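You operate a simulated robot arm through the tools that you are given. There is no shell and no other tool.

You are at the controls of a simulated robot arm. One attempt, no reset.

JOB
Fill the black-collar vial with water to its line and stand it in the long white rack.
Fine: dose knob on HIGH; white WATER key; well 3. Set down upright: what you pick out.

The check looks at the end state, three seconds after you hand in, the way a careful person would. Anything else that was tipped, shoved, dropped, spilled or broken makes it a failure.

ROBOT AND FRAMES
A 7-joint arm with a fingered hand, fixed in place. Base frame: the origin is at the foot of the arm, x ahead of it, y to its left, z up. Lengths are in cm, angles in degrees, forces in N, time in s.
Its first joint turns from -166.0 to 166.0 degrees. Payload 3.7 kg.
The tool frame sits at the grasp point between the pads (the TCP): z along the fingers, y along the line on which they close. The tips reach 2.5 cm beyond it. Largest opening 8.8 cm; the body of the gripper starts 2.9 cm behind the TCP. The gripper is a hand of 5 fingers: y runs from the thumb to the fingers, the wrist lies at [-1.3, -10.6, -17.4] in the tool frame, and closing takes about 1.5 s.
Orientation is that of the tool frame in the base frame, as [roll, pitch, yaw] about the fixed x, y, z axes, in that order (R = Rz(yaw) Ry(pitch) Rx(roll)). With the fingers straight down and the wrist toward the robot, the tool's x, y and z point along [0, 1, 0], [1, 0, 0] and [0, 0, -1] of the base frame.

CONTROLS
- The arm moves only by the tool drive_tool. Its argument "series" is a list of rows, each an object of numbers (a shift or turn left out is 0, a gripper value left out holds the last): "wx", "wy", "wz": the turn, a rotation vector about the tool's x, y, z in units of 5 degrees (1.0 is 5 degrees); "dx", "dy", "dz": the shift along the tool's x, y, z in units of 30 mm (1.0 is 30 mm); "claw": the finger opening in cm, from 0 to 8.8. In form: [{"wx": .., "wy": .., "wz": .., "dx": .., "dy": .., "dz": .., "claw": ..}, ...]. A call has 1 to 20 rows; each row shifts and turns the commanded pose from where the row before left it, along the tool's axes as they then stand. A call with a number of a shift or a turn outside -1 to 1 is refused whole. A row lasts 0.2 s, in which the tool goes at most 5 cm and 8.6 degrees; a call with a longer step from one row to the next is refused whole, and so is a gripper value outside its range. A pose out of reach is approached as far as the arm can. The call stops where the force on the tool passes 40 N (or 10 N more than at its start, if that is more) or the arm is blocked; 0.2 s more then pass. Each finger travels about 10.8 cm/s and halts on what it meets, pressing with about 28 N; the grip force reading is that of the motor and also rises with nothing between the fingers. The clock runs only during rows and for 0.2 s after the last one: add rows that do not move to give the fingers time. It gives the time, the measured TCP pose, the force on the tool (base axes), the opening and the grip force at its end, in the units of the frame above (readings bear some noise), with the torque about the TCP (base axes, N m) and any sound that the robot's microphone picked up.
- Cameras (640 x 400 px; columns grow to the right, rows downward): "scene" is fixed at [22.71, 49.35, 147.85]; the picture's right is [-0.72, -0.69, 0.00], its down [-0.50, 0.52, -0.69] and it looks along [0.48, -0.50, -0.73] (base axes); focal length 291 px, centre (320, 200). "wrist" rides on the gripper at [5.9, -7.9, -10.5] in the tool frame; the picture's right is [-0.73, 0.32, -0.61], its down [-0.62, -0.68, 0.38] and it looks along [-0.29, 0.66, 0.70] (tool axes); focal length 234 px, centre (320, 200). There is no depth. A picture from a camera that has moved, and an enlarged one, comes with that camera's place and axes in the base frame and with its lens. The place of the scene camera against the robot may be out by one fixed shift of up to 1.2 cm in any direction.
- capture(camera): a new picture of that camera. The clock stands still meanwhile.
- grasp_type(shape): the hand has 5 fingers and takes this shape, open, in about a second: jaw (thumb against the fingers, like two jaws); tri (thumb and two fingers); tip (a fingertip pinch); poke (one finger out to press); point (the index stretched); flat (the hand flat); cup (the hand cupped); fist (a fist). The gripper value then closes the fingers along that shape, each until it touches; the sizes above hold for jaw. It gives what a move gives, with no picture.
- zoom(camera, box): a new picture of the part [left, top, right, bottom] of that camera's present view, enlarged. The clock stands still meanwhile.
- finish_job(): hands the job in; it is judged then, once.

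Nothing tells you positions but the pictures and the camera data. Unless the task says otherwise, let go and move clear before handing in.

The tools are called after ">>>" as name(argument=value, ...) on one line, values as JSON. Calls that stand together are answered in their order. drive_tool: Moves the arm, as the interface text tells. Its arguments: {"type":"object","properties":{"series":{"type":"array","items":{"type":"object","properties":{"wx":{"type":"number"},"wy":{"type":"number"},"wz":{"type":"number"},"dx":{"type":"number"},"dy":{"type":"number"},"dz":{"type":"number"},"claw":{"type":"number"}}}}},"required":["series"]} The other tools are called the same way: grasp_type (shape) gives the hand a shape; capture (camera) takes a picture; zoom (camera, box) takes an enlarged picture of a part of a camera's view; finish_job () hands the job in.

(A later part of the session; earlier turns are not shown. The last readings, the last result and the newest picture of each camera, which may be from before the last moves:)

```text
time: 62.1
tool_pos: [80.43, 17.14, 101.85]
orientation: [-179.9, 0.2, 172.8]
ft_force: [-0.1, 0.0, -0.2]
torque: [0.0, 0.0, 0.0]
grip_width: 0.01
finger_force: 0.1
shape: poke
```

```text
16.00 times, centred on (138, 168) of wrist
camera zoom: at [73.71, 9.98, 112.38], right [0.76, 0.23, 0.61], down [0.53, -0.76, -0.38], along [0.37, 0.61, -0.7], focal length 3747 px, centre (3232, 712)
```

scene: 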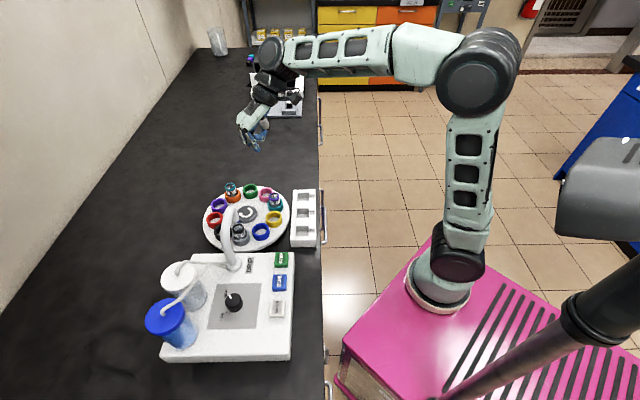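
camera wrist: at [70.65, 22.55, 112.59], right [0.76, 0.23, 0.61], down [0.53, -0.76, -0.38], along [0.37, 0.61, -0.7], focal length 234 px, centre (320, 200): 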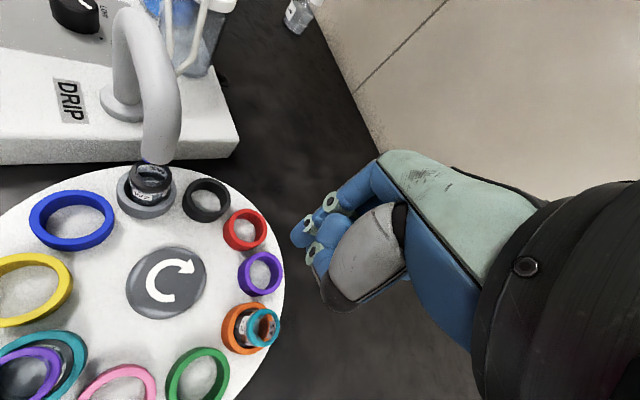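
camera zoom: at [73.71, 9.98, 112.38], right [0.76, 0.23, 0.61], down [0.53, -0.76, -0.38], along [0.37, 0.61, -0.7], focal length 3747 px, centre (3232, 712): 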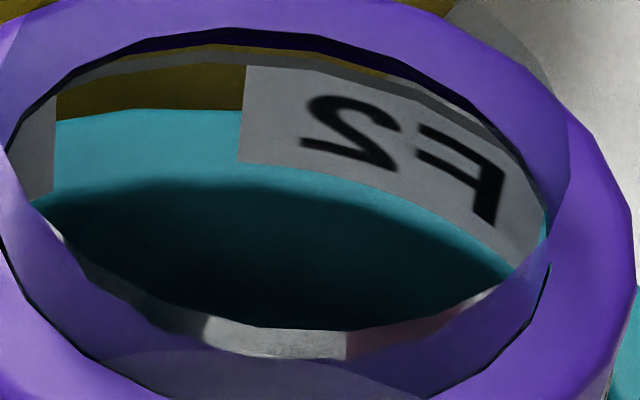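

The empty F2 shows its floor ellipse about 1 cm lower than the one in W2. That puts W2's water roughly a third of the way to the line, so more doses are needed. I'll go back and press WATER again.

>>> drive_tool(series=[{"dz": -0.9}, {"dz": -0.9}, {"dx": 0.883, "dy": -0.391}, {"dx": 0.883, "dy": -0.391}, {"dx": 0.883, "dy": -0.391}, {"dx": 0.883, "dy": -0.391}, {"dx": 0.883, "dy": -0.391}, {"dx": 0.883, "dy": -0.391}, {"dx": 0.883, "dy": -0.391}, {"dx": 0.883, "dy": -0.391}, {"dx": 0.883, "dy": -0.391}, {"wz": 0.85}, {"wz": 0.85}, {"wz": 0.85}, {"wz": 0.85}])

>>> drive_tool(series=[{"dx": 0.854, "dy": 0.909}, {"dx": 0.854, "dy": 0.909}, {"dx": 0.854, "dy": 0.909}, {"dx": 0.854, "dy": 0.909}, {"dx": 0.854, "dy": 0.909}, {"dx": 0.854, "dy": 0.909}, {"dx": 0.854, "dy": 0.909}, {"dx": 0.854, "dy": 0.909}, {"dz": 0.9}, {"dz": 0.9}, {}])

```text
time: 65.3
tool_pos: [55.29, 9.8, 107.39]
orientation: [-179.8, 0.2, 155.8]
ft_force: [-0.1, -0.4, 0.9]
torque: [0.0, 0.0, 0.0]
grip_width: 0.0
finger_force: 0.1
shape: poke
```

```text
time: 67.7
tool_pos: [45.79, 38.18, 102.29]
orientation: [-179.9, 0.1, 155.8]
ft_force: [0.7, -1.2, 0.1]
torque: [-0.02, 0.05, -0.03]
grip_width: 0.01
finger_force: 0.1
shape: poke
```

>>> drive_tool(series=[{"dz": 0.8}, {"dz": 0.8}, {"dz": 0.7}, {"dz": 0.5}, {"dz": 0.2}, {"dz": 0.06}])

>>> drive_tool(series=[{"dz": -0.5}, {"dz": -0.6}])

>>> zoom(camera="scene", box=[220, 205, 268, 250])

```text
time: 69.1
tool_pos: [45.64, 38.3, 92.85]
orientation: [-180.0, 0.1, 155.9]
ft_force: [0.7, -0.4, 7.5]
torque: [-0.04, -0.02, 0.01]
grip_width: 0.04
finger_force: 0.1
shape: poke
heard: click
```

```text
time: 69.7
tool_pos: [45.56, 38.16, 96.05]
orientation: [-179.8, 0.2, 155.8]
ft_force: [-0.2, 0.6, -0.5]
torque: [0.01, -0.01, -0.02]
grip_width: 0.0
finger_force: 0.0
shape: poke
```

```text
8.89 times, centred on (244, 228) of scene
camera zoom: at [22.71, 49.35, 147.85], right [-0.72, -0.69, 0.0], down [-0.5, 0.52, -0.69], along [0.48, -0.5, -0.73], focal length 2586 px, centre (996, -44)
```

zoom: 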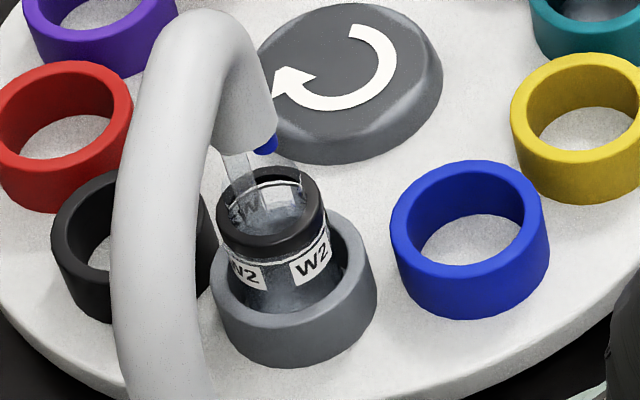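

A water stream is now falling into the vial. I'll wait for it to finish.

>>> drive_tool(series=[{"dz": -0.3}, {}, {}, {}, {}, {}, {}, {}, {}, {}, {}])

>>> zoom(camera="scene", box=[220, 205, 268, 250])

>>> zoom(camera="scene", box=[234, 220, 254, 236])

```text
time: 72.1
tool_pos: [45.49, 38.15, 96.98]
orientation: [-179.9, 0.2, 155.8]
ft_force: [0.4, -0.5, 0.8]
torque: [-0.02, 0.0, 0.01]
grip_width: 0.0
finger_force: 0.0
shape: poke
```

```text
8.89 times, centred on (244, 228) of scene
camera zoom: at [22.71, 49.35, 147.85], right [-0.72, -0.69, 0.0], down [-0.5, 0.52, -0.69], along [0.48, -0.5, -0.73], focal length 2586 px, centre (996, -44)
```

zoom: 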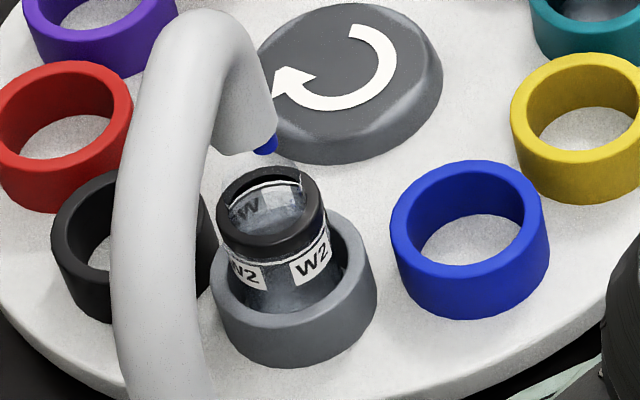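

```text
16.00 times, centred on (244, 228) of scene
camera zoom: at [22.71, 49.35, 147.85], right [-0.72, -0.69, 0.0], down [-0.5, 0.52, -0.69], along [0.48, -0.5, -0.73], focal length 4654 px, centre (1536, -248)
```

zoom: 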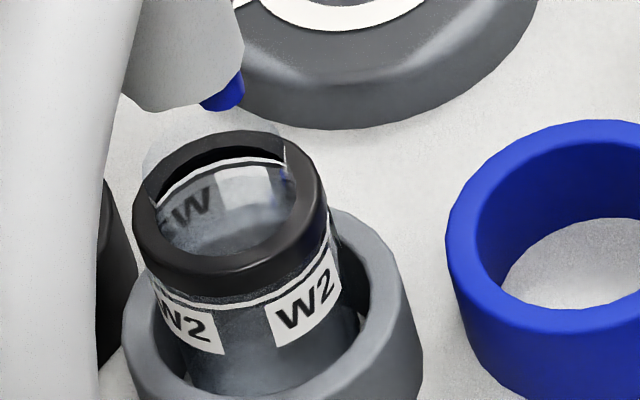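

The surface now shows higher but seems a bit below the line. I'll take the side views again to measure it.

>>> drive_tool(series=[{"dz": -0.9}, {"dz": -0.9}, {"dz": -0.9}, {"dz": -0.5}, {"dx": -0.848, "dy": -0.9125}, {"dx": -0.848, "dy": -0.9125}, {"dx": -0.848, "dy": -0.9125}, {"dx": -0.848, "dy": -0.9125}, {"dx": -0.848, "dy": -0.9125}, {"dx": -0.848, "dy": -0.9125}, {"dx": -0.848, "dy": -0.9125}, {"dx": -0.848, "dy": -0.9125}, {"wz": 0.9}, {"wz": 0.9}, {"wz": 0.9}, {"wz": 0.9}, {"wz": 0.9}, {"wz": 0.9}, {"wz": 0.9}, {"wz": 0.9}])

>>> drive_tool(series=[{"dz": 0.9}, {"dz": 0.9}, {"dz": 0.9}, {"dz": 0.4}, {}])

>>> zoom(camera="wrist", box=[235, 15, 285, 75])

>>> zoom(camera="wrist", box=[245, 25, 273, 65])

```text
time: 76.3
tool_pos: [55.19, 9.7, 106.67]
orientation: [179.9, 0.3, 119.7]
ft_force: [-0.6, 0.3, 0.0]
torque: [0.01, -0.02, 0.0]
grip_width: 0.0
finger_force: 0.1
shape: poke
```

```text
time: 77.5
tool_pos: [55.27, 9.64, 97.19]
orientation: [179.9, 0.3, 119.8]
ft_force: [0.7, 0.3, 0.0]
torque: [-0.01, 0.02, -0.03]
grip_width: 0.0
finger_force: 0.0
shape: poke
```

```text
6.67 times, centred on (260, 45) of wrist
camera zoom: at [45.54, 10.89, 107.54], right [0.64, -0.47, 0.61], down [-0.28, -0.88, -0.38], along [0.72, 0.07, -0.69], focal length 1561 px, centre (720, 1233)
```

zoom: 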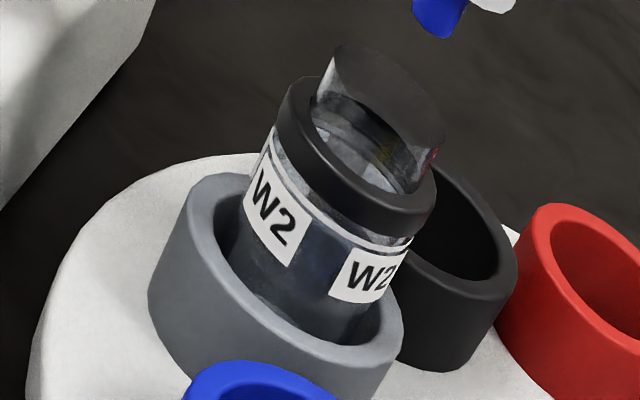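

```text
10.00 times, centred on (259, 45) of wrist
camera zoom: at [45.54, 10.89, 107.54], right [0.64, -0.47, 0.61], down [-0.28, -0.88, -0.38], along [0.72, 0.07, -0.69], focal length 2342 px, centre (930, 1750)
```

zoom: 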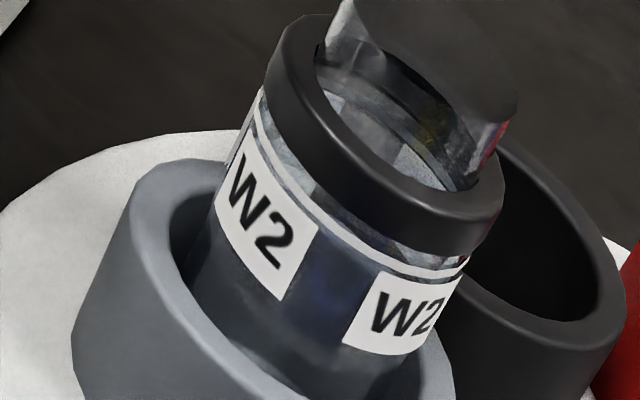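

>>> zoom(camera="wrist", box=[252, 36, 272, 56])

>>> zoom(camera="wrist", box=[256, 26, 276, 44])

```text
16.00 times, centred on (262, 46) of wrist
camera zoom: at [45.54, 10.89, 107.54], right [0.64, -0.47, 0.61], down [-0.28, -0.88, -0.38], along [0.72, 0.07, -0.69], focal length 3747 px, centre (1248, 2664)
```

zoom: 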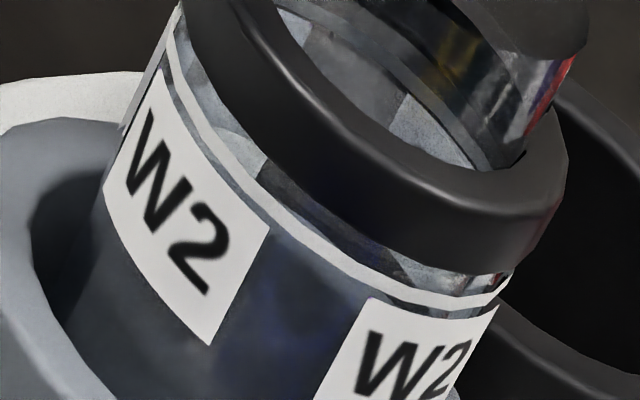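

```text
16.00 times, centred on (266, 35) of wrist
camera zoom: at [45.54, 10.89, 107.54], right [0.64, -0.47, 0.61], down [-0.28, -0.88, -0.38], along [0.72, 0.07, -0.69], focal length 3747 px, centre (1184, 2840)
```

zoom: 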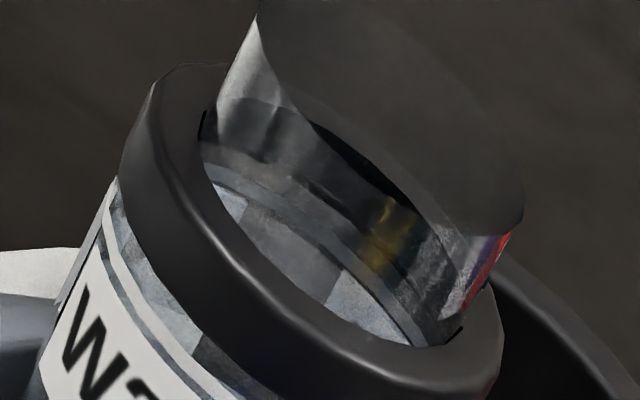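

I'll repeat the steep far-side view, where the surface ellipse can be measured.

>>> drive_tool(series=[{"dz": -0.9}, {"dz": -0.8}, {"wz": -0.966}, {"wz": -0.966}, {"wz": -0.966}, {"wz": -0.966}, {"wz": -0.966}, {"wz": -0.966}, {"wz": -0.966}, {"wz": -0.966}, {"wz": -0.966}, {"wz": -0.966}, {"wz": -0.966}, {"dx": -0.975, "dy": 0.465}, {"dx": -0.975, "dy": 0.465}, {"dx": -0.975, "dy": 0.465}, {"dx": -0.975, "dy": 0.465}, {"dx": -0.975, "dy": 0.465}, {"dx": -0.975, "dy": 0.465}, {"dx": -0.975, "dy": 0.465}])

>>> drive_tool(series=[{"dx": 0.09, "dy": 0.86}, {"dx": 0.09, "dy": 0.86}, {"dx": 0.09, "dy": 0.86}, {"dx": 0.09, "dy": 0.86}, {"dx": 0.09, "dy": 0.86}, {}])

>>> capture(camera="wrist")

>>> zoom(camera="wrist", box=[134, 160, 170, 196])

>>> zoom(camera="wrist", box=[142, 160, 166, 184])

```text
time: 81.7
tool_pos: [76.79, 17.22, 102.55]
orientation: [-179.9, 0.2, 173.0]
ft_force: [0.0, 0.1, 0.1]
torque: [0.0, -0.04, 0.01]
grip_width: 0.0
finger_force: 0.0
shape: poke
```

```text
time: 83.1
tool_pos: [77.05, 30.07, 102.67]
orientation: [-179.8, 0.2, 172.9]
ft_force: [-0.1, 0.0, 0.3]
torque: [0.0, -0.01, 0.01]
grip_width: 0.0
finger_force: 0.1
shape: poke
```

```text
taken
camera wrist: at [70.29, 23.01, 113.07], right [0.76, 0.23, 0.61], down [0.54, -0.75, -0.38], along [0.37, 0.61, -0.7], focal length 234 px, centre (320, 200)
```

wrist: 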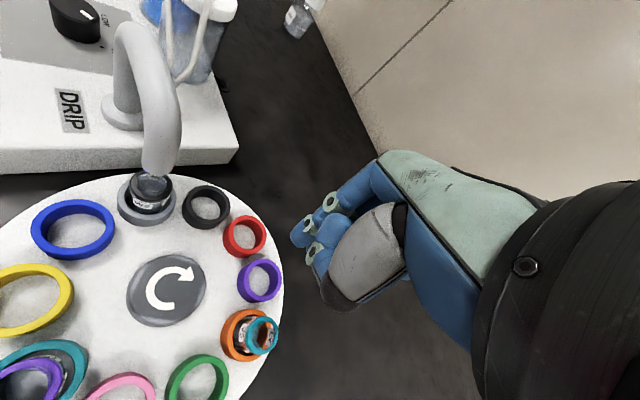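

```text
11.11 times, centred on (152, 178) of wrist
camera zoom: at [70.29, 23.01, 113.07], right [0.76, 0.23, 0.61], down [0.54, -0.75, -0.38], along [0.37, 0.61, -0.7], focal length 2602 px, centre (2187, 444)
```

zoom: 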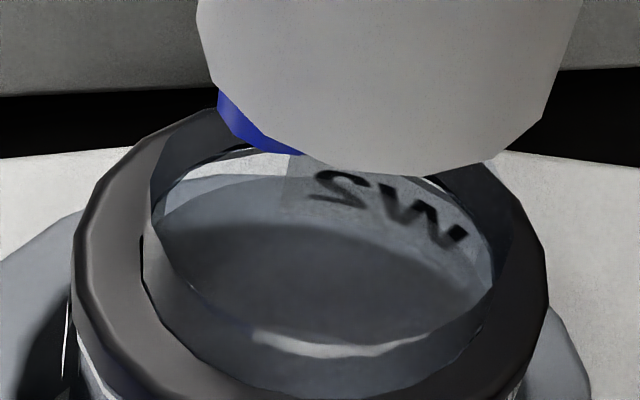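

```text
16.00 times, centred on (154, 172) of wrist
camera zoom: at [70.29, 23.01, 113.07], right [0.76, 0.23, 0.61], down [0.54, -0.75, -0.38], along [0.37, 0.61, -0.7], focal length 3747 px, centre (2976, 648)
```

zoom: 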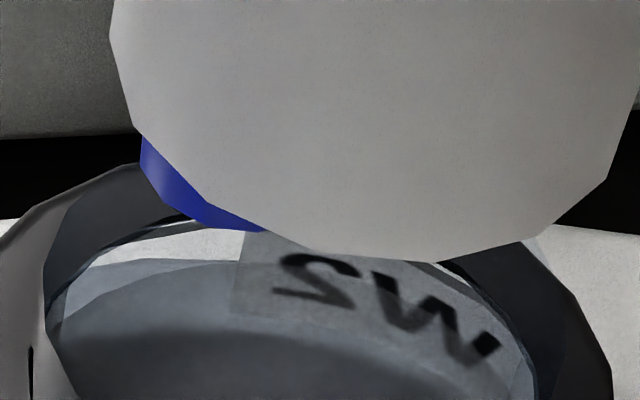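

>>> zoom(camera="wrist", box=[134, 172, 174, 202])

>>> zoom(camera="wrist", box=[110, 165, 190, 235])

```text
13.33 times, centred on (154, 187) of wrist
camera zoom: at [70.29, 23.01, 113.07], right [0.76, 0.23, 0.61], down [0.54, -0.75, -0.38], along [0.37, 0.61, -0.7], focal length 3122 px, centre (2533, 373)
```

zoom: 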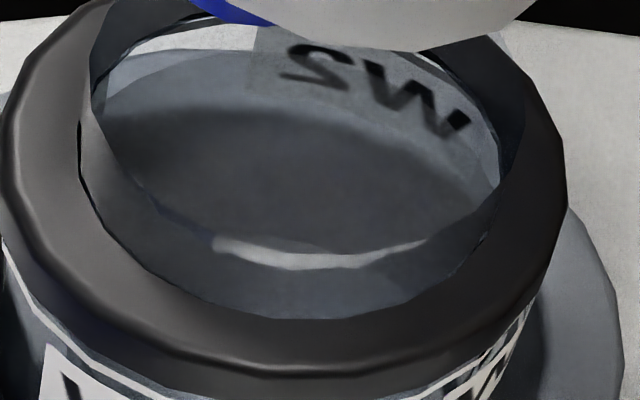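

```text
5.71 times, centred on (150, 200) of wrist
camera zoom: at [70.29, 23.01, 113.07], right [0.76, 0.23, 0.61], down [0.54, -0.75, -0.38], along [0.37, 0.61, -0.7], focal length 1338 px, centre (1291, 200)
```

zoom: 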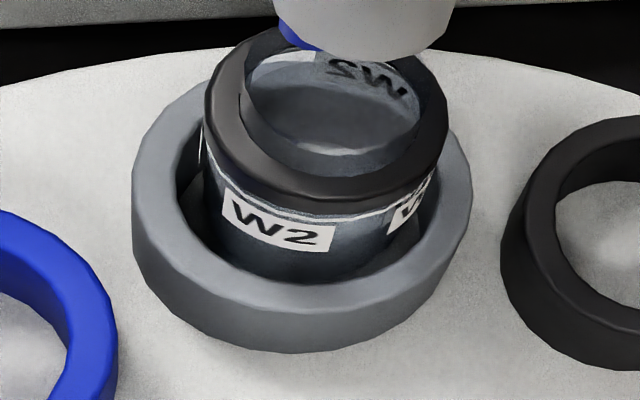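

The surface now sits about 0.4–0.5 cm below the line on the back wall. I'll check whether it's still changing before deciding on anything.

>>> zoom(camera="scene", box=[234, 216, 254, 232])

>>> drive_tool(series=[{"dz": -0.16, "dx": -0.1, "dy": -0.15}, {}, {}, {}, {}, {}, {}, {}, {}, {}, {}, {}, {}, {}, {}])

>>> zoom(camera="scene", box=[234, 216, 254, 232])

>>> zoom(camera="wrist", box=[134, 172, 174, 202])

```text
16.00 times, centred on (244, 224) of scene
camera zoom: at [22.71, 49.35, 147.85], right [-0.72, -0.69, 0.0], down [-0.5, 0.52, -0.69], along [0.48, -0.5, -0.73], focal length 4654 px, centre (1536, -184)
```

zoom: 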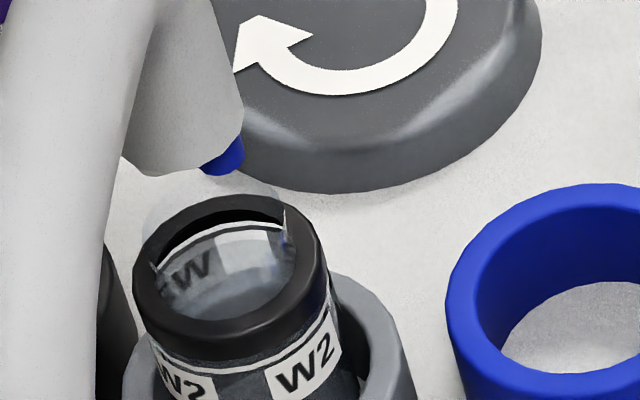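

```text
time: 86.3
tool_pos: [77.36, 29.63, 103.02]
orientation: [-180.0, 0.2, 173.0]
ft_force: [-0.2, -0.5, 0.4]
torque: [0.01, -0.01, 0.01]
grip_width: 0.01
finger_force: 0.0
shape: poke
```

```text
16.00 times, centred on (244, 224) of scene
camera zoom: at [22.71, 49.35, 147.85], right [-0.72, -0.69, 0.0], down [-0.5, 0.52, -0.69], along [0.48, -0.5, -0.73], focal length 4654 px, centre (1536, -184)
```

zoom: 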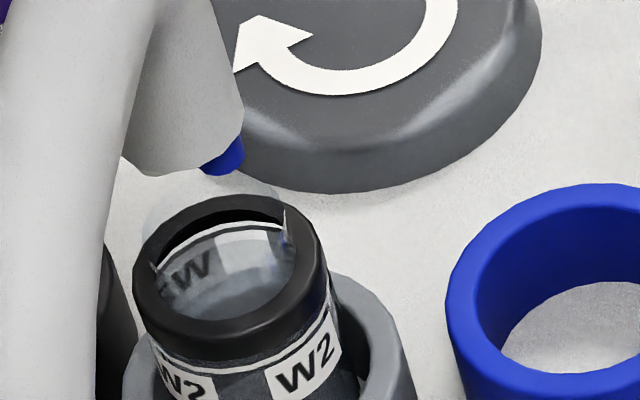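

```text
13.33 times, centred on (154, 187) of wrist
camera zoom: at [70.53, 22.55, 113.48], right [0.76, 0.23, 0.61], down [0.54, -0.75, -0.38], along [0.37, 0.61, -0.7], focal length 3122 px, centre (2533, 373)
```

zoom: 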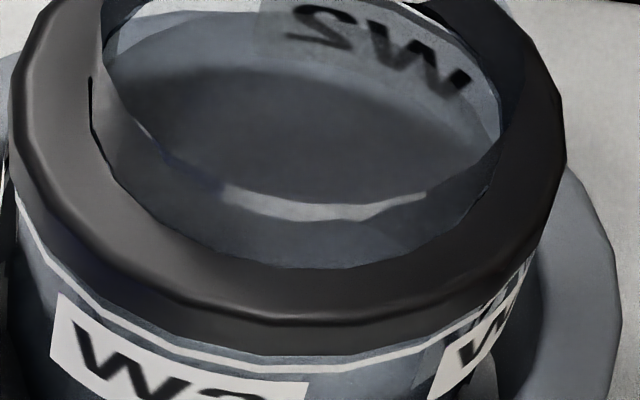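

The level is static. My steep view exaggerates the gap, because the water edge and the outside line sit at different radii. I'll take a low, tilted view with the white machine behind the vial for a true reading.

>>> drive_tool(series=[{"dx": -0.556, "dy": -0.86}, {"dx": -0.556, "dy": -0.86}, {"dx": -0.556, "dy": -0.86}, {"dx": -0.556, "dy": -0.86}, {"dx": -0.556, "dy": -0.86}, {"wz": -0.733}, {"wz": -0.733}, {"wz": -0.733}, {"wx": -0.85}, {"wx": -0.85}, {"wx": -0.85}, {"wx": -0.85}, {}])

>>> capture(camera="wrist")

```text
time: 89.1
tool_pos: [83.8, 15.55, 102.92]
orientation: [163.0, 0.2, -176.1]
ft_force: [-0.3, 0.2, 0.2]
torque: [0.0, 0.01, 0.0]
grip_width: 0.01
finger_force: 0.1
shape: poke
```

```text
taken
camera wrist: at [78.77, 4.67, 110.58], right [0.71, 0.18, 0.68], down [0.66, -0.5, -0.56], along [0.23, 0.85, -0.47], focal length 234 px, centre (320, 200)
```

wrist: 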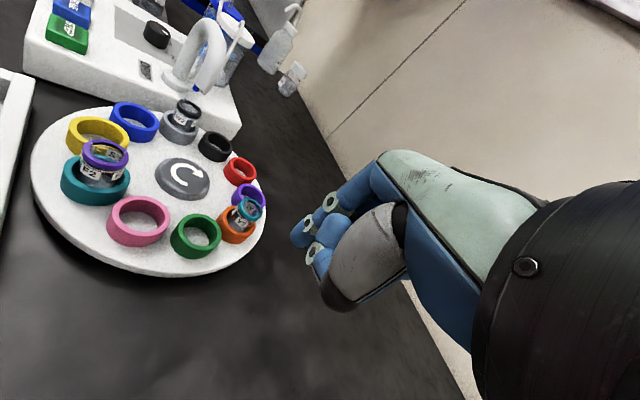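

>>> drive_tool(series=[{"dz": 0.817, "dy": -0.25}, {"dz": 0.817, "dy": -0.25}, {"dz": 0.8, "dy": -0.25}, {}])

>>> capture(camera="wrist")

```text
time: 90.1
tool_pos: [84.23, 15.46, 95.35]
orientation: [163.1, 0.2, -176.1]
ft_force: [0.1, 0.4, -0.3]
torque: [0.0, 0.01, 0.01]
grip_width: 0.01
finger_force: 0.1
shape: poke
```

```text
taken
camera wrist: at [79.08, 4.44, 103.03], right [0.71, 0.18, 0.68], down [0.66, -0.5, -0.56], along [0.23, 0.85, -0.48], focal length 234 px, centre (320, 200)
```

wrist: 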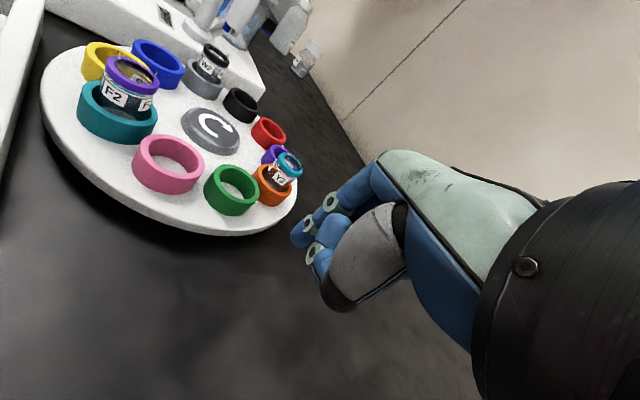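

>>> zoom(camera="wrist", box=[190, 35, 232, 100])

>>> zoom(camera="wrist", box=[194, 42, 230, 80])

>>> zoom(camera="wrist", box=[90, 40, 170, 140])

>>> zoom(camera="wrist", box=[250, 145, 310, 210])

```text
6.15 times, centred on (211, 68) of wrist
camera zoom: at [79.08, 4.44, 103.03], right [0.71, 0.18, 0.68], down [0.66, -0.5, -0.56], along [0.23, 0.85, -0.48], focal length 1441 px, centre (991, 1015)
```

zoom: 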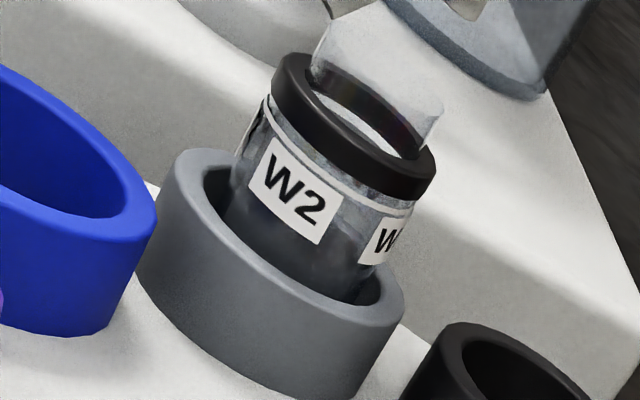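

```text
10.53 times, centred on (212, 61) of wrist
camera zoom: at [79.08, 4.44, 103.03], right [0.71, 0.18, 0.68], down [0.66, -0.5, -0.56], along [0.23, 0.85, -0.48], focal length 2465 px, centre (1457, 1663)
```

zoom: 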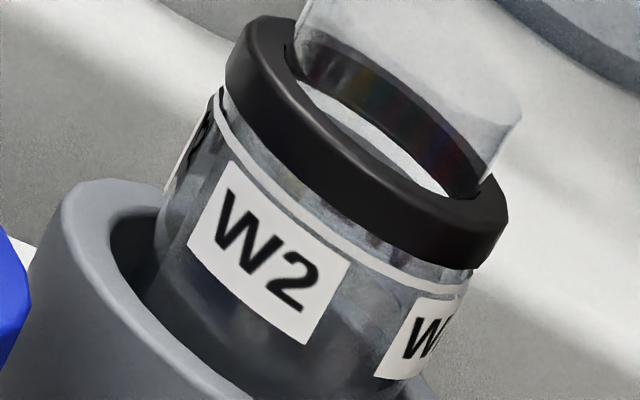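

```text
4.00 times, centred on (130, 90) of wrist
camera zoom: at [79.08, 4.44, 103.03], right [0.71, 0.18, 0.68], down [0.66, -0.5, -0.56], along [0.23, 0.85, -0.48], focal length 937 px, centre (1080, 640)
```

zoom: 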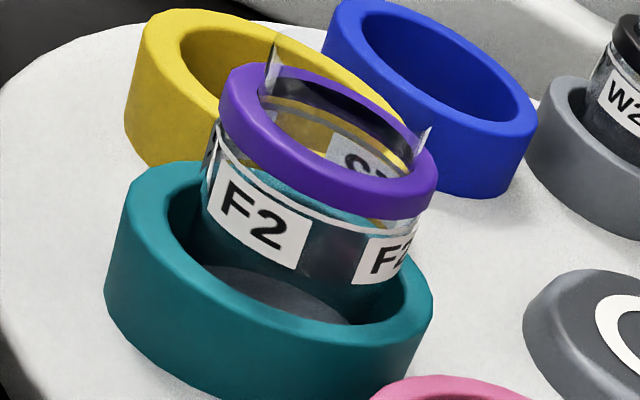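

```text
6.15 times, centred on (280, 178) of wrist
camera zoom: at [79.08, 4.44, 103.03], right [0.71, 0.18, 0.68], down [0.66, -0.5, -0.56], along [0.23, 0.85, -0.48], focal length 1441 px, centre (566, 338)
```

zoom: 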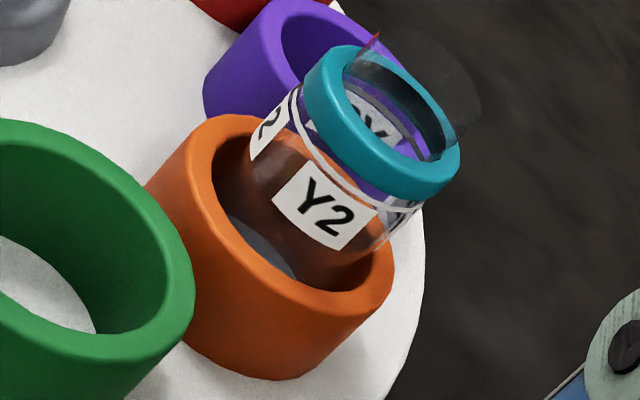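

>>> zoom(camera="wrist", box=[200, 56, 222, 78])

>>> zoom(camera="wrist", box=[190, 48, 212, 70])

>>> zoom(camera="wrist", box=[200, 40, 224, 60])

>>> zoom(camera="wrist", box=[110, 58, 150, 98])

```text
16.00 times, centred on (211, 67) of wrist
camera zoom: at [79.08, 4.44, 103.03], right [0.71, 0.18, 0.68], down [0.66, -0.5, -0.56], along [0.23, 0.85, -0.48], focal length 3747 px, centre (2064, 2328)
```

zoom: 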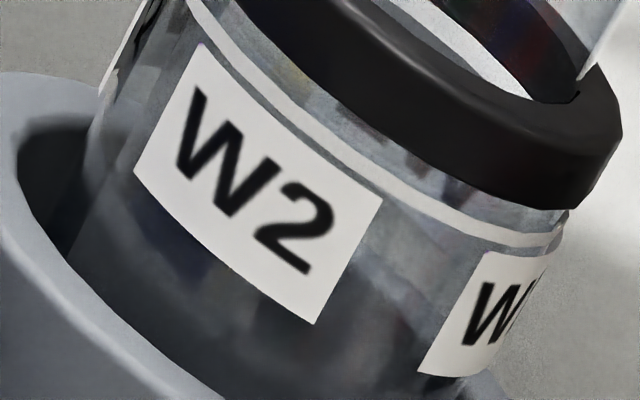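

```text
16.00 times, centred on (201, 59) of wrist
camera zoom: at [79.08, 4.44, 103.03], right [0.71, 0.18, 0.68], down [0.66, -0.5, -0.56], along [0.23, 0.85, -0.48], focal length 3747 px, centre (2224, 2456)
```

zoom: 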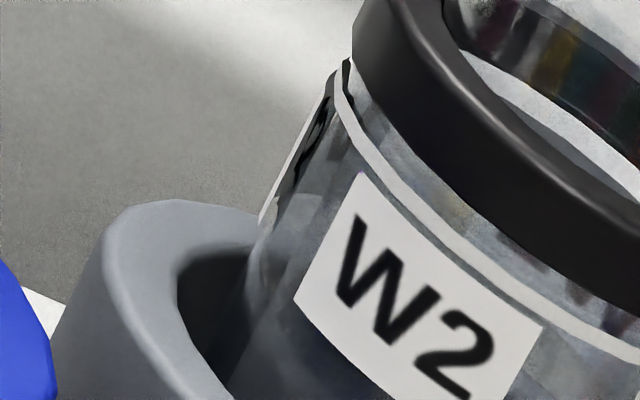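

```text
16.00 times, centred on (212, 50) of wrist
camera zoom: at [79.08, 4.44, 103.03], right [0.71, 0.18, 0.68], down [0.66, -0.5, -0.56], along [0.23, 0.85, -0.48], focal length 3747 px, centre (2048, 2600)
```

zoom: 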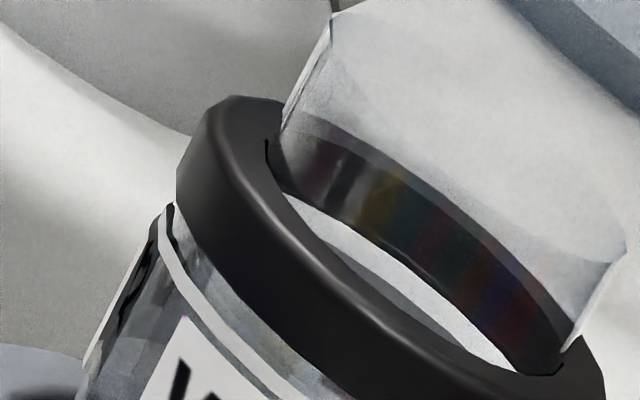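

```text
10.00 times, centred on (130, 78) of wrist
camera zoom: at [79.08, 4.44, 103.03], right [0.71, 0.18, 0.68], down [0.66, -0.5, -0.56], along [0.23, 0.85, -0.48], focal length 2342 px, centre (2220, 1420)
```

zoom: 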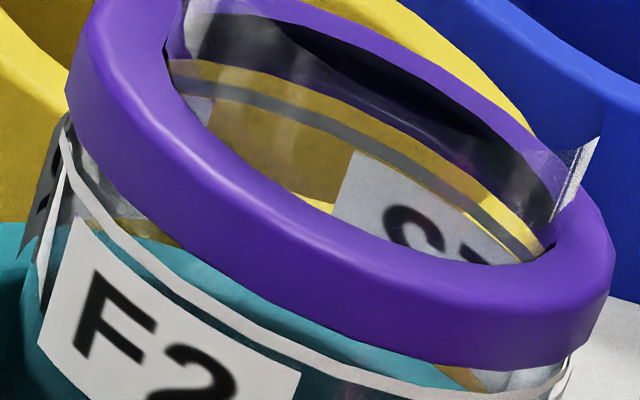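

The empty vials F2 and Y2 look clear through to their floors, while W2 is filled. Correcting for the viewing angle, W2's surface comes out within about a millimetre of the line after two doses. A third dose (~1.6 cm) would clearly overfill it, so water is done. Next I'll go back to STEP and rotate the vial out from under the spout.

>>> drive_tool(series=[{"dz": -0.8, "dy": 0.24}, {"dz": -0.8, "dy": 0.24}, {"dz": -0.8, "dy": 0.24}, {"dz": -0.8, "dy": 0.24}, {"wx": 0.85}, {"wx": 0.85}, {"wx": 0.85}, {"wx": 0.85}, {"wz": 0.94}, {"wz": 0.94}, {"wz": 0.94}, {"wz": 0.94}, {"wz": 0.94}, {"wz": 0.94}, {}])

>>> drive_tool(series=[{"dx": 0.895, "dy": -0.448}, {"dx": 0.895, "dy": -0.448}, {"dx": 0.895, "dy": -0.448}, {"dx": 0.895, "dy": -0.448}, {"dx": 0.895, "dy": -0.448}, {"dx": 0.895, "dy": -0.448}, {"dx": 0.895, "dy": -0.448}, {"dx": 0.895, "dy": -0.448}, {"dx": 0.832, "dy": 0.744}, {"dx": 0.832, "dy": 0.744}, {"dx": 0.832, "dy": 0.744}, {"dx": 0.832, "dy": 0.744}, {"dx": 0.832, "dy": 0.744}, {}])

```text
time: 93.3
tool_pos: [83.89, 15.65, 105.38]
orientation: [-179.9, 0.1, 155.7]
ft_force: [-0.6, 0.4, -0.7]
torque: [0.0, -0.01, -0.01]
grip_width: 0.01
finger_force: 0.1
shape: poke
```

```text
time: 96.3
tool_pos: [52.76, 30.01, 105.25]
orientation: [-179.9, 0.3, 155.7]
ft_force: [0.3, 0.2, -1.1]
torque: [0.0, 0.03, 0.0]
grip_width: 0.0
finger_force: 0.0
shape: poke
```

>>> drive_tool(series=[{"dx": -0.2, "dz": 0.8}, {"dz": 0.8}, {"dz": 0.8}, {"dz": 0.8}, {"dz": 0.6}, {"dz": 0.2}, {"dz": 0.08}, {"dz": -0.3}, {"dz": -0.5}, {}, {}, {}, {}, {}, {}, {}, {}, {}])

>>> zoom(camera="scene", box=[190, 170, 310, 270])

```text
time: 100.1
tool_pos: [53.65, 29.74, 95.5]
orientation: [-179.8, 0.2, 155.8]
ft_force: [-0.4, -0.2, 0.4]
torque: [0.04, -0.01, -0.02]
grip_width: 0.0
finger_force: 0.0
shape: poke
heard: click
```

```text
4.00 times, centred on (250, 220) of scene
camera zoom: at [22.71, 49.35, 147.85], right [-0.72, -0.69, 0.0], down [-0.5, 0.52, -0.69], along [0.48, -0.5, -0.73], focal length 1164 px, centre (600, 120)
```

zoom: 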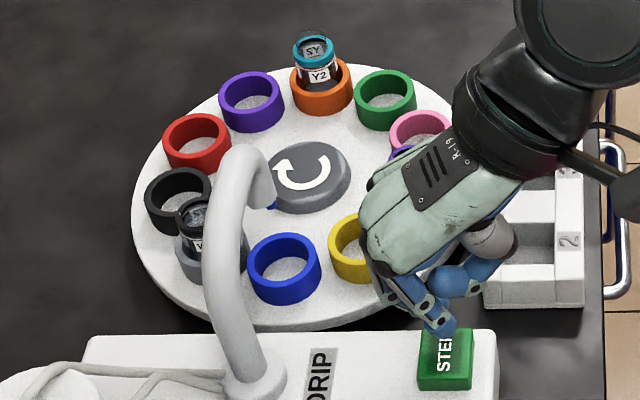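

>>> drive_tool(series=[{"dz": 0.5}, {"dz": 0.25}, {"dz": 0.08}, {"dz": -0.3}, {"dz": -0.6}, {"dz": -0.6}, {"dz": -0.6}, {}, {}, {}, {}, {}, {}, {}, {}])

>>> zoom(camera="scene", box=[190, 170, 310, 270])

```text
time: 103.3
tool_pos: [53.46, 29.51, 99.2]
orientation: [-179.9, 0.2, 155.8]
ft_force: [0.0, -0.2, 0.4]
torque: [0.0, 0.0, 0.0]
grip_width: 0.01
finger_force: 0.2
shape: poke
heard: click
```

```text
4.00 times, centred on (250, 220) of scene
camera zoom: at [22.71, 49.35, 147.85], right [-0.72, -0.69, 0.0], down [-0.5, 0.52, -0.69], along [0.48, -0.5, -0.73], focal length 1164 px, centre (600, 120)
```

zoom: 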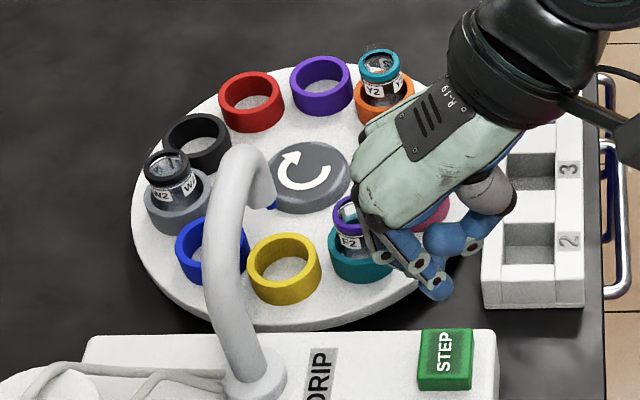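

W2 is clear of the spout now. I'll inspect its level from the scene camera.

>>> zoom(camera="scene", box=[202, 202, 226, 228])

>>> zoom(camera="scene", box=[255, 175, 275, 195])

```text
15.38 times, centred on (214, 215) of scene
camera zoom: at [22.71, 49.35, 147.85], right [-0.72, -0.69, 0.0], down [-0.5, 0.52, -0.69], along [0.48, -0.5, -0.73], focal length 4475 px, centre (1951, -31)
```

zoom: 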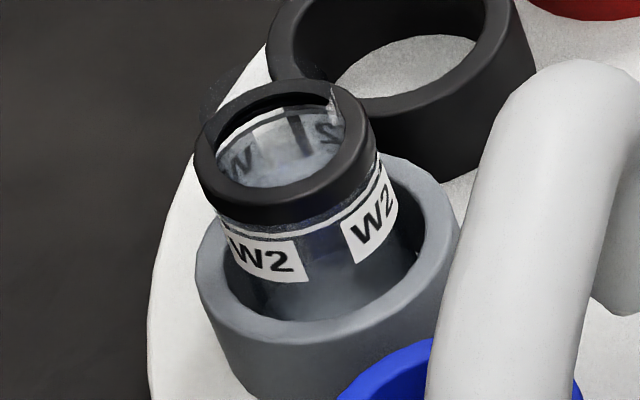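

```text
16.00 times, centred on (265, 185) of scene
camera zoom: at [22.71, 49.35, 147.85], right [-0.72, -0.69, 0.0], down [-0.5, 0.52, -0.69], along [0.48, -0.5, -0.73], focal length 4654 px, centre (1200, 440)
```

zoom: 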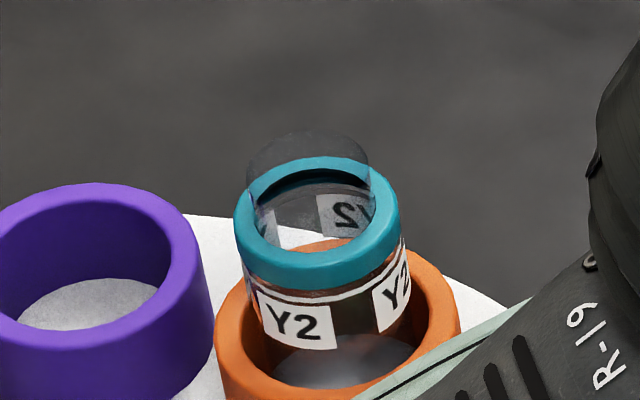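

The level looks right at the line. I'll lift away, go around to the far side, and switch to the jaw shape for picking W2 up.

>>> drive_tool(series=[{"dz": -0.9}, {"dz": -0.9}, {"dz": -0.9}, {"dx": -0.826, "dy": -0.746}, {"dx": -0.826, "dy": -0.746}, {"dx": -0.826, "dy": -0.746}, {"dx": -0.826, "dy": -0.746}, {"dx": -0.826, "dy": -0.746}, {"dx": -0.966, "dy": 0.616}, {"dx": -0.966, "dy": 0.616}, {"dx": -0.966, "dy": 0.616}, {"dx": -0.966, "dy": 0.616}, {"dx": -0.966, "dy": 0.616}, {"wz": -0.88}, {"wz": -0.88}, {"wz": -0.88}, {"wz": -0.88}, {"wz": -0.88}])

>>> grasp_type(shape="jaw")

>>> capture(camera="wrist")

>>> capture(camera="scene")

```text
time: 107.1
tool_pos: [77.23, 16.89, 107.28]
orientation: [-179.7, 0.2, 177.7]
ft_force: [-0.2, 0.3, -0.6]
torque: [0.01, 0.03, -0.01]
grip_width: 0.02
finger_force: 0.1
shape: poke
```

```text
time: 108.0
tool_pos: [77.22, 16.95, 107.43]
orientation: [-179.8, 0.2, 177.7]
ft_force: [0.5, -0.5, -0.7]
torque: [0.03, -0.02, 0.0]
grip_width: 8.78
finger_force: 0.0
shape: jaw
```

```text
taken
camera wrist: at [71.14, 9.29, 117.78], right [0.74, 0.3, 0.61], down [0.6, -0.71, -0.38], along [0.32, 0.64, -0.7], focal length 234 px, centre (320, 200)
```

wrist: 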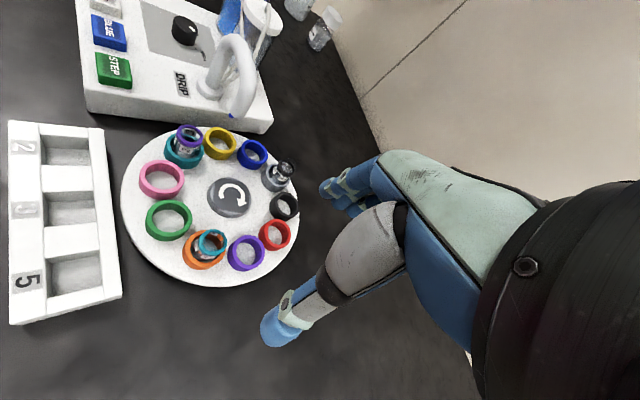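

```text
taken
```

scene: 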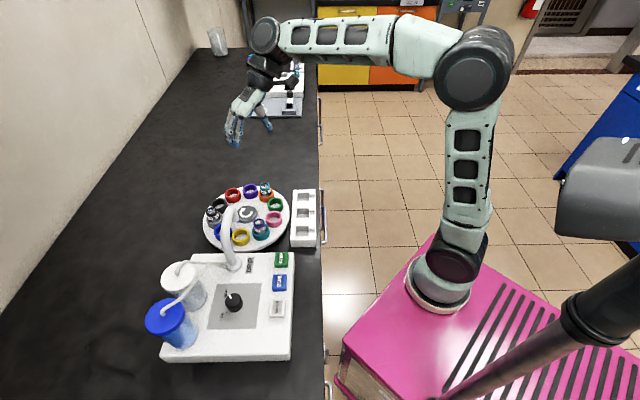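

>>> zoom(camera="wrist", box=[250, 145, 310, 200])

>>> zoom(camera="wrist", box=[0, 110, 130, 330])

>>> zoom(camera="wrist", box=[110, 120, 310, 290])

```text
7.27 times, centred on (280, 172) of wrist
camera zoom: at [71.14, 9.29, 117.78], right [0.74, 0.3, 0.61], down [0.6, -0.71, -0.38], along [0.32, 0.64, -0.7], focal length 1703 px, centre (611, 400)
```

zoom: 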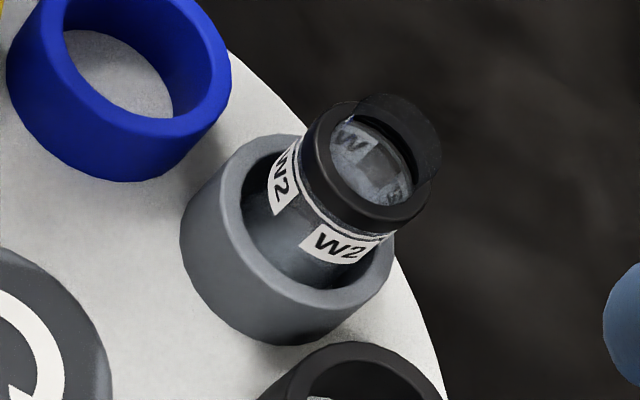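

```text
1.82 times, centred on (65, 220) of wrist
camera zoom: at [71.14, 9.29, 117.78], right [0.74, 0.3, 0.61], down [0.6, -0.71, -0.38], along [0.32, 0.64, -0.7], focal length 426 px, centre (784, 164)
```

zoom: 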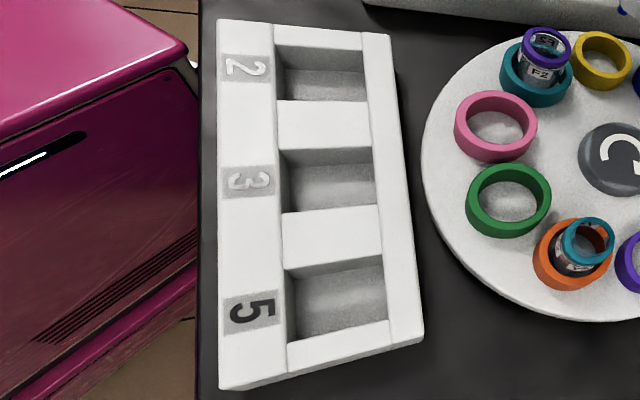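

```text
2.35 times, centred on (210, 205) of wrist
camera zoom: at [71.14, 9.29, 117.78], right [0.74, 0.3, 0.61], down [0.6, -0.71, -0.38], along [0.32, 0.64, -0.7], focal length 551 px, centre (579, 188)
```

zoom: 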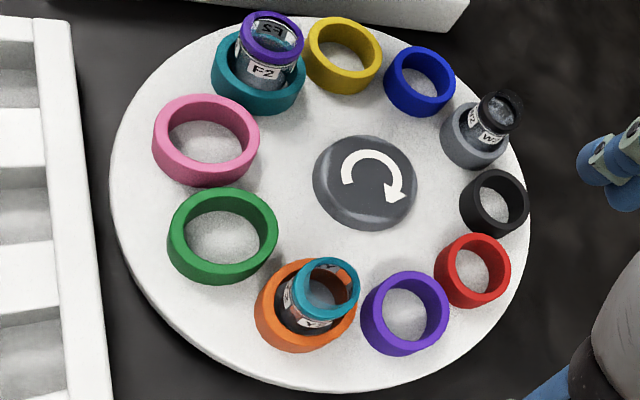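

>>> drive_tool(series=[{"dx": 0.19, "dy": 0.83, "claw": 5.2}, {"dx": 0.19, "dy": 0.83}, {"dx": 0.19, "dy": 0.83}, {"dx": 0.19, "dy": 0.83}, {}, {}])

>>> capture(camera="wrist")

```text
time: 109.4
tool_pos: [75.51, 26.91, 107.33]
orientation: [-179.8, 0.2, 177.7]
ft_force: [-0.3, 0.0, 0.2]
torque: [0.0, 0.02, -0.02]
grip_width: 5.23
finger_force: 0.0
shape: jaw
```

```text
taken
camera wrist: at [69.33, 19.29, 117.84], right [0.74, 0.3, 0.61], down [0.6, -0.71, -0.38], along [0.32, 0.64, -0.7], focal length 234 px, centre (320, 200)
```

wrist: 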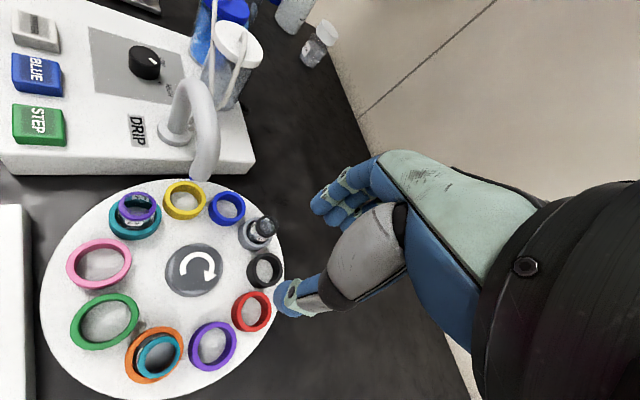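

>>> zoom(camera="wrist", box=[225, 200, 300, 265])

>>> zoom(camera="wrist", box=[246, 208, 280, 246])

```text
6.15 times, centred on (262, 232) of wrist
camera zoom: at [69.33, 19.29, 117.84], right [0.74, 0.3, 0.61], down [0.6, -0.71, -0.38], along [0.32, 0.64, -0.7], focal length 1441 px, centre (674, 0)
```

zoom: 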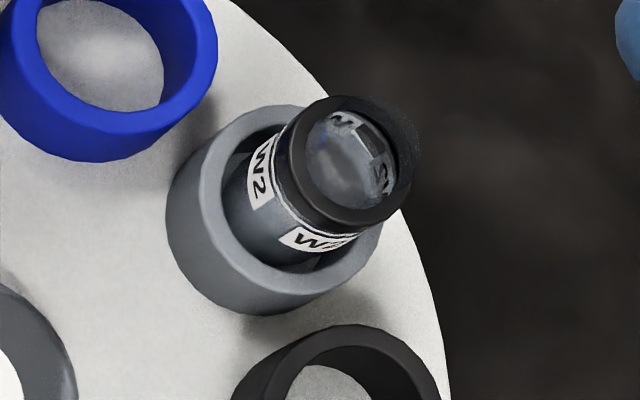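

```text
10.53 times, centred on (263, 227) of wrist
camera zoom: at [69.33, 19.29, 117.84], right [0.74, 0.3, 0.61], down [0.6, -0.71, -0.38], along [0.32, 0.64, -0.7], focal length 2465 px, centre (920, -84)
```

zoom: 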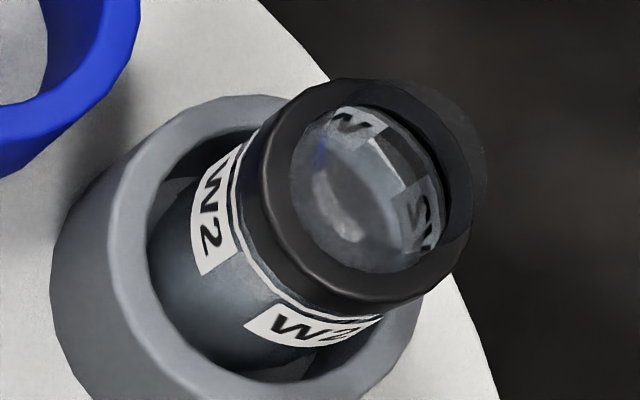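

>>> drive_tool(series=[{"dx": 0.03, "dy": 0.72}, {"dx": 0.03, "dy": 0.72}, {"dx": 0.03, "dy": 0.72}, {"dz": 0.7}, {"dz": 0.7}, {"dz": 0.6}, {}])

>>> capture(camera="wrist")

>>> zoom(camera="scene", box=[170, 140, 330, 250])

```text
time: 111.0
tool_pos: [75.43, 33.52, 101.53]
orientation: [-179.6, 0.1, 177.7]
ft_force: [0.9, -0.5, -0.1]
torque: [-0.03, 0.01, 0.0]
grip_width: 5.21
finger_force: 0.0
shape: jaw
```

```text
taken
camera wrist: at [69.34, 25.88, 111.88], right [0.74, 0.3, 0.61], down [0.6, -0.71, -0.38], along [0.32, 0.64, -0.7], focal length 234 px, centre (320, 200)
```

wrist: 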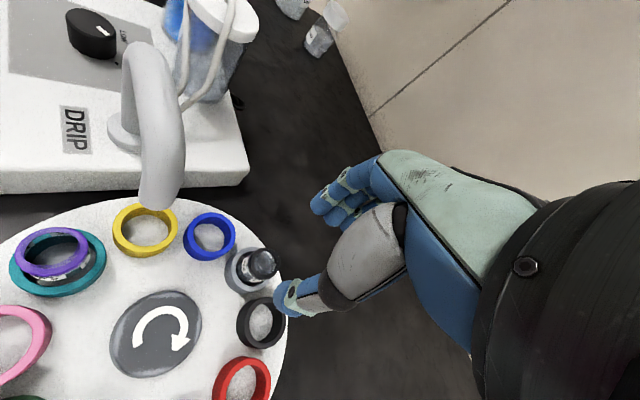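

```text
3.64 times, centred on (250, 195) of scene
camera zoom: at [22.71, 49.35, 147.85], right [-0.72, -0.69, 0.0], down [-0.5, 0.52, -0.69], along [0.48, -0.5, -0.73], focal length 1058 px, centre (574, 218)
```

zoom: 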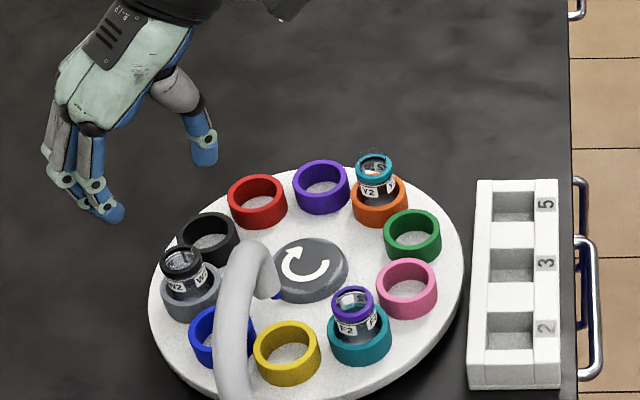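

>>> zoom(camera="wrist", box=[215, 230, 305, 310])

```text
5.00 times, centred on (260, 270) of wrist
camera zoom: at [69.34, 25.88, 111.88], right [0.74, 0.3, 0.61], down [0.6, -0.71, -0.38], along [0.32, 0.64, -0.7], focal length 1171 px, centre (620, -150)
```

zoom: 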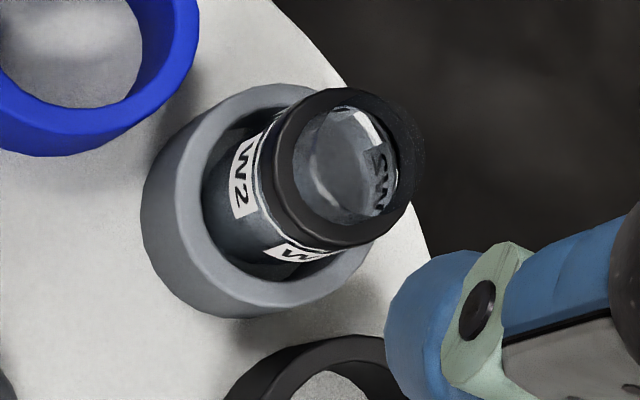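

From three wrist views, W2's axis is at about (75.5, 34.05), its collar top at z≈92.0 and its cup rim at z≈89.2. I'll align and descend partway.

>>> drive_tool(series=[{"dx": -0.01, "dy": 0.177}, {"dz": 0.6}, {"dz": 0.6}, {"dz": 0.5}, {"dz": 0.3}, {}])

>>> zoom(camera="wrist", box=[210, 180, 390, 340])

>>> zoom(camera="scene", box=[170, 150, 290, 250])

```text
time: 112.4
tool_pos: [75.66, 33.86, 95.33]
orientation: [-179.9, 0.2, 177.8]
ft_force: [-0.1, -0.4, -0.2]
torque: [0.01, 0.0, -0.01]
grip_width: 5.23
finger_force: 0.1
shape: jaw
```

```text
2.50 times, centred on (300, 260) of wrist
camera zoom: at [69.43, 26.3, 105.69], right [0.74, 0.3, 0.61], down [0.6, -0.71, -0.38], along [0.32, 0.64, -0.7], focal length 585 px, centre (370, 50)
```

zoom: 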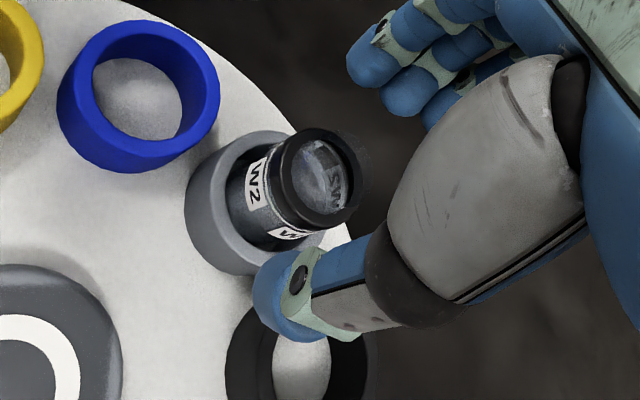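

```text
4.00 times, centred on (230, 200) of scene
camera zoom: at [22.71, 49.35, 147.85], right [-0.72, -0.69, 0.0], down [-0.5, 0.52, -0.69], along [0.48, -0.5, -0.73], focal length 1164 px, centre (680, 200)
```

zoom: 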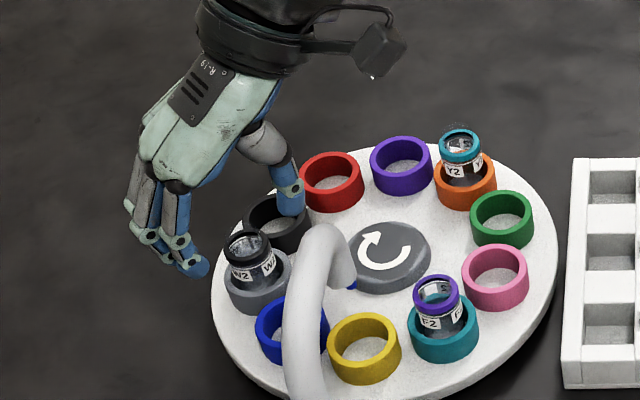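

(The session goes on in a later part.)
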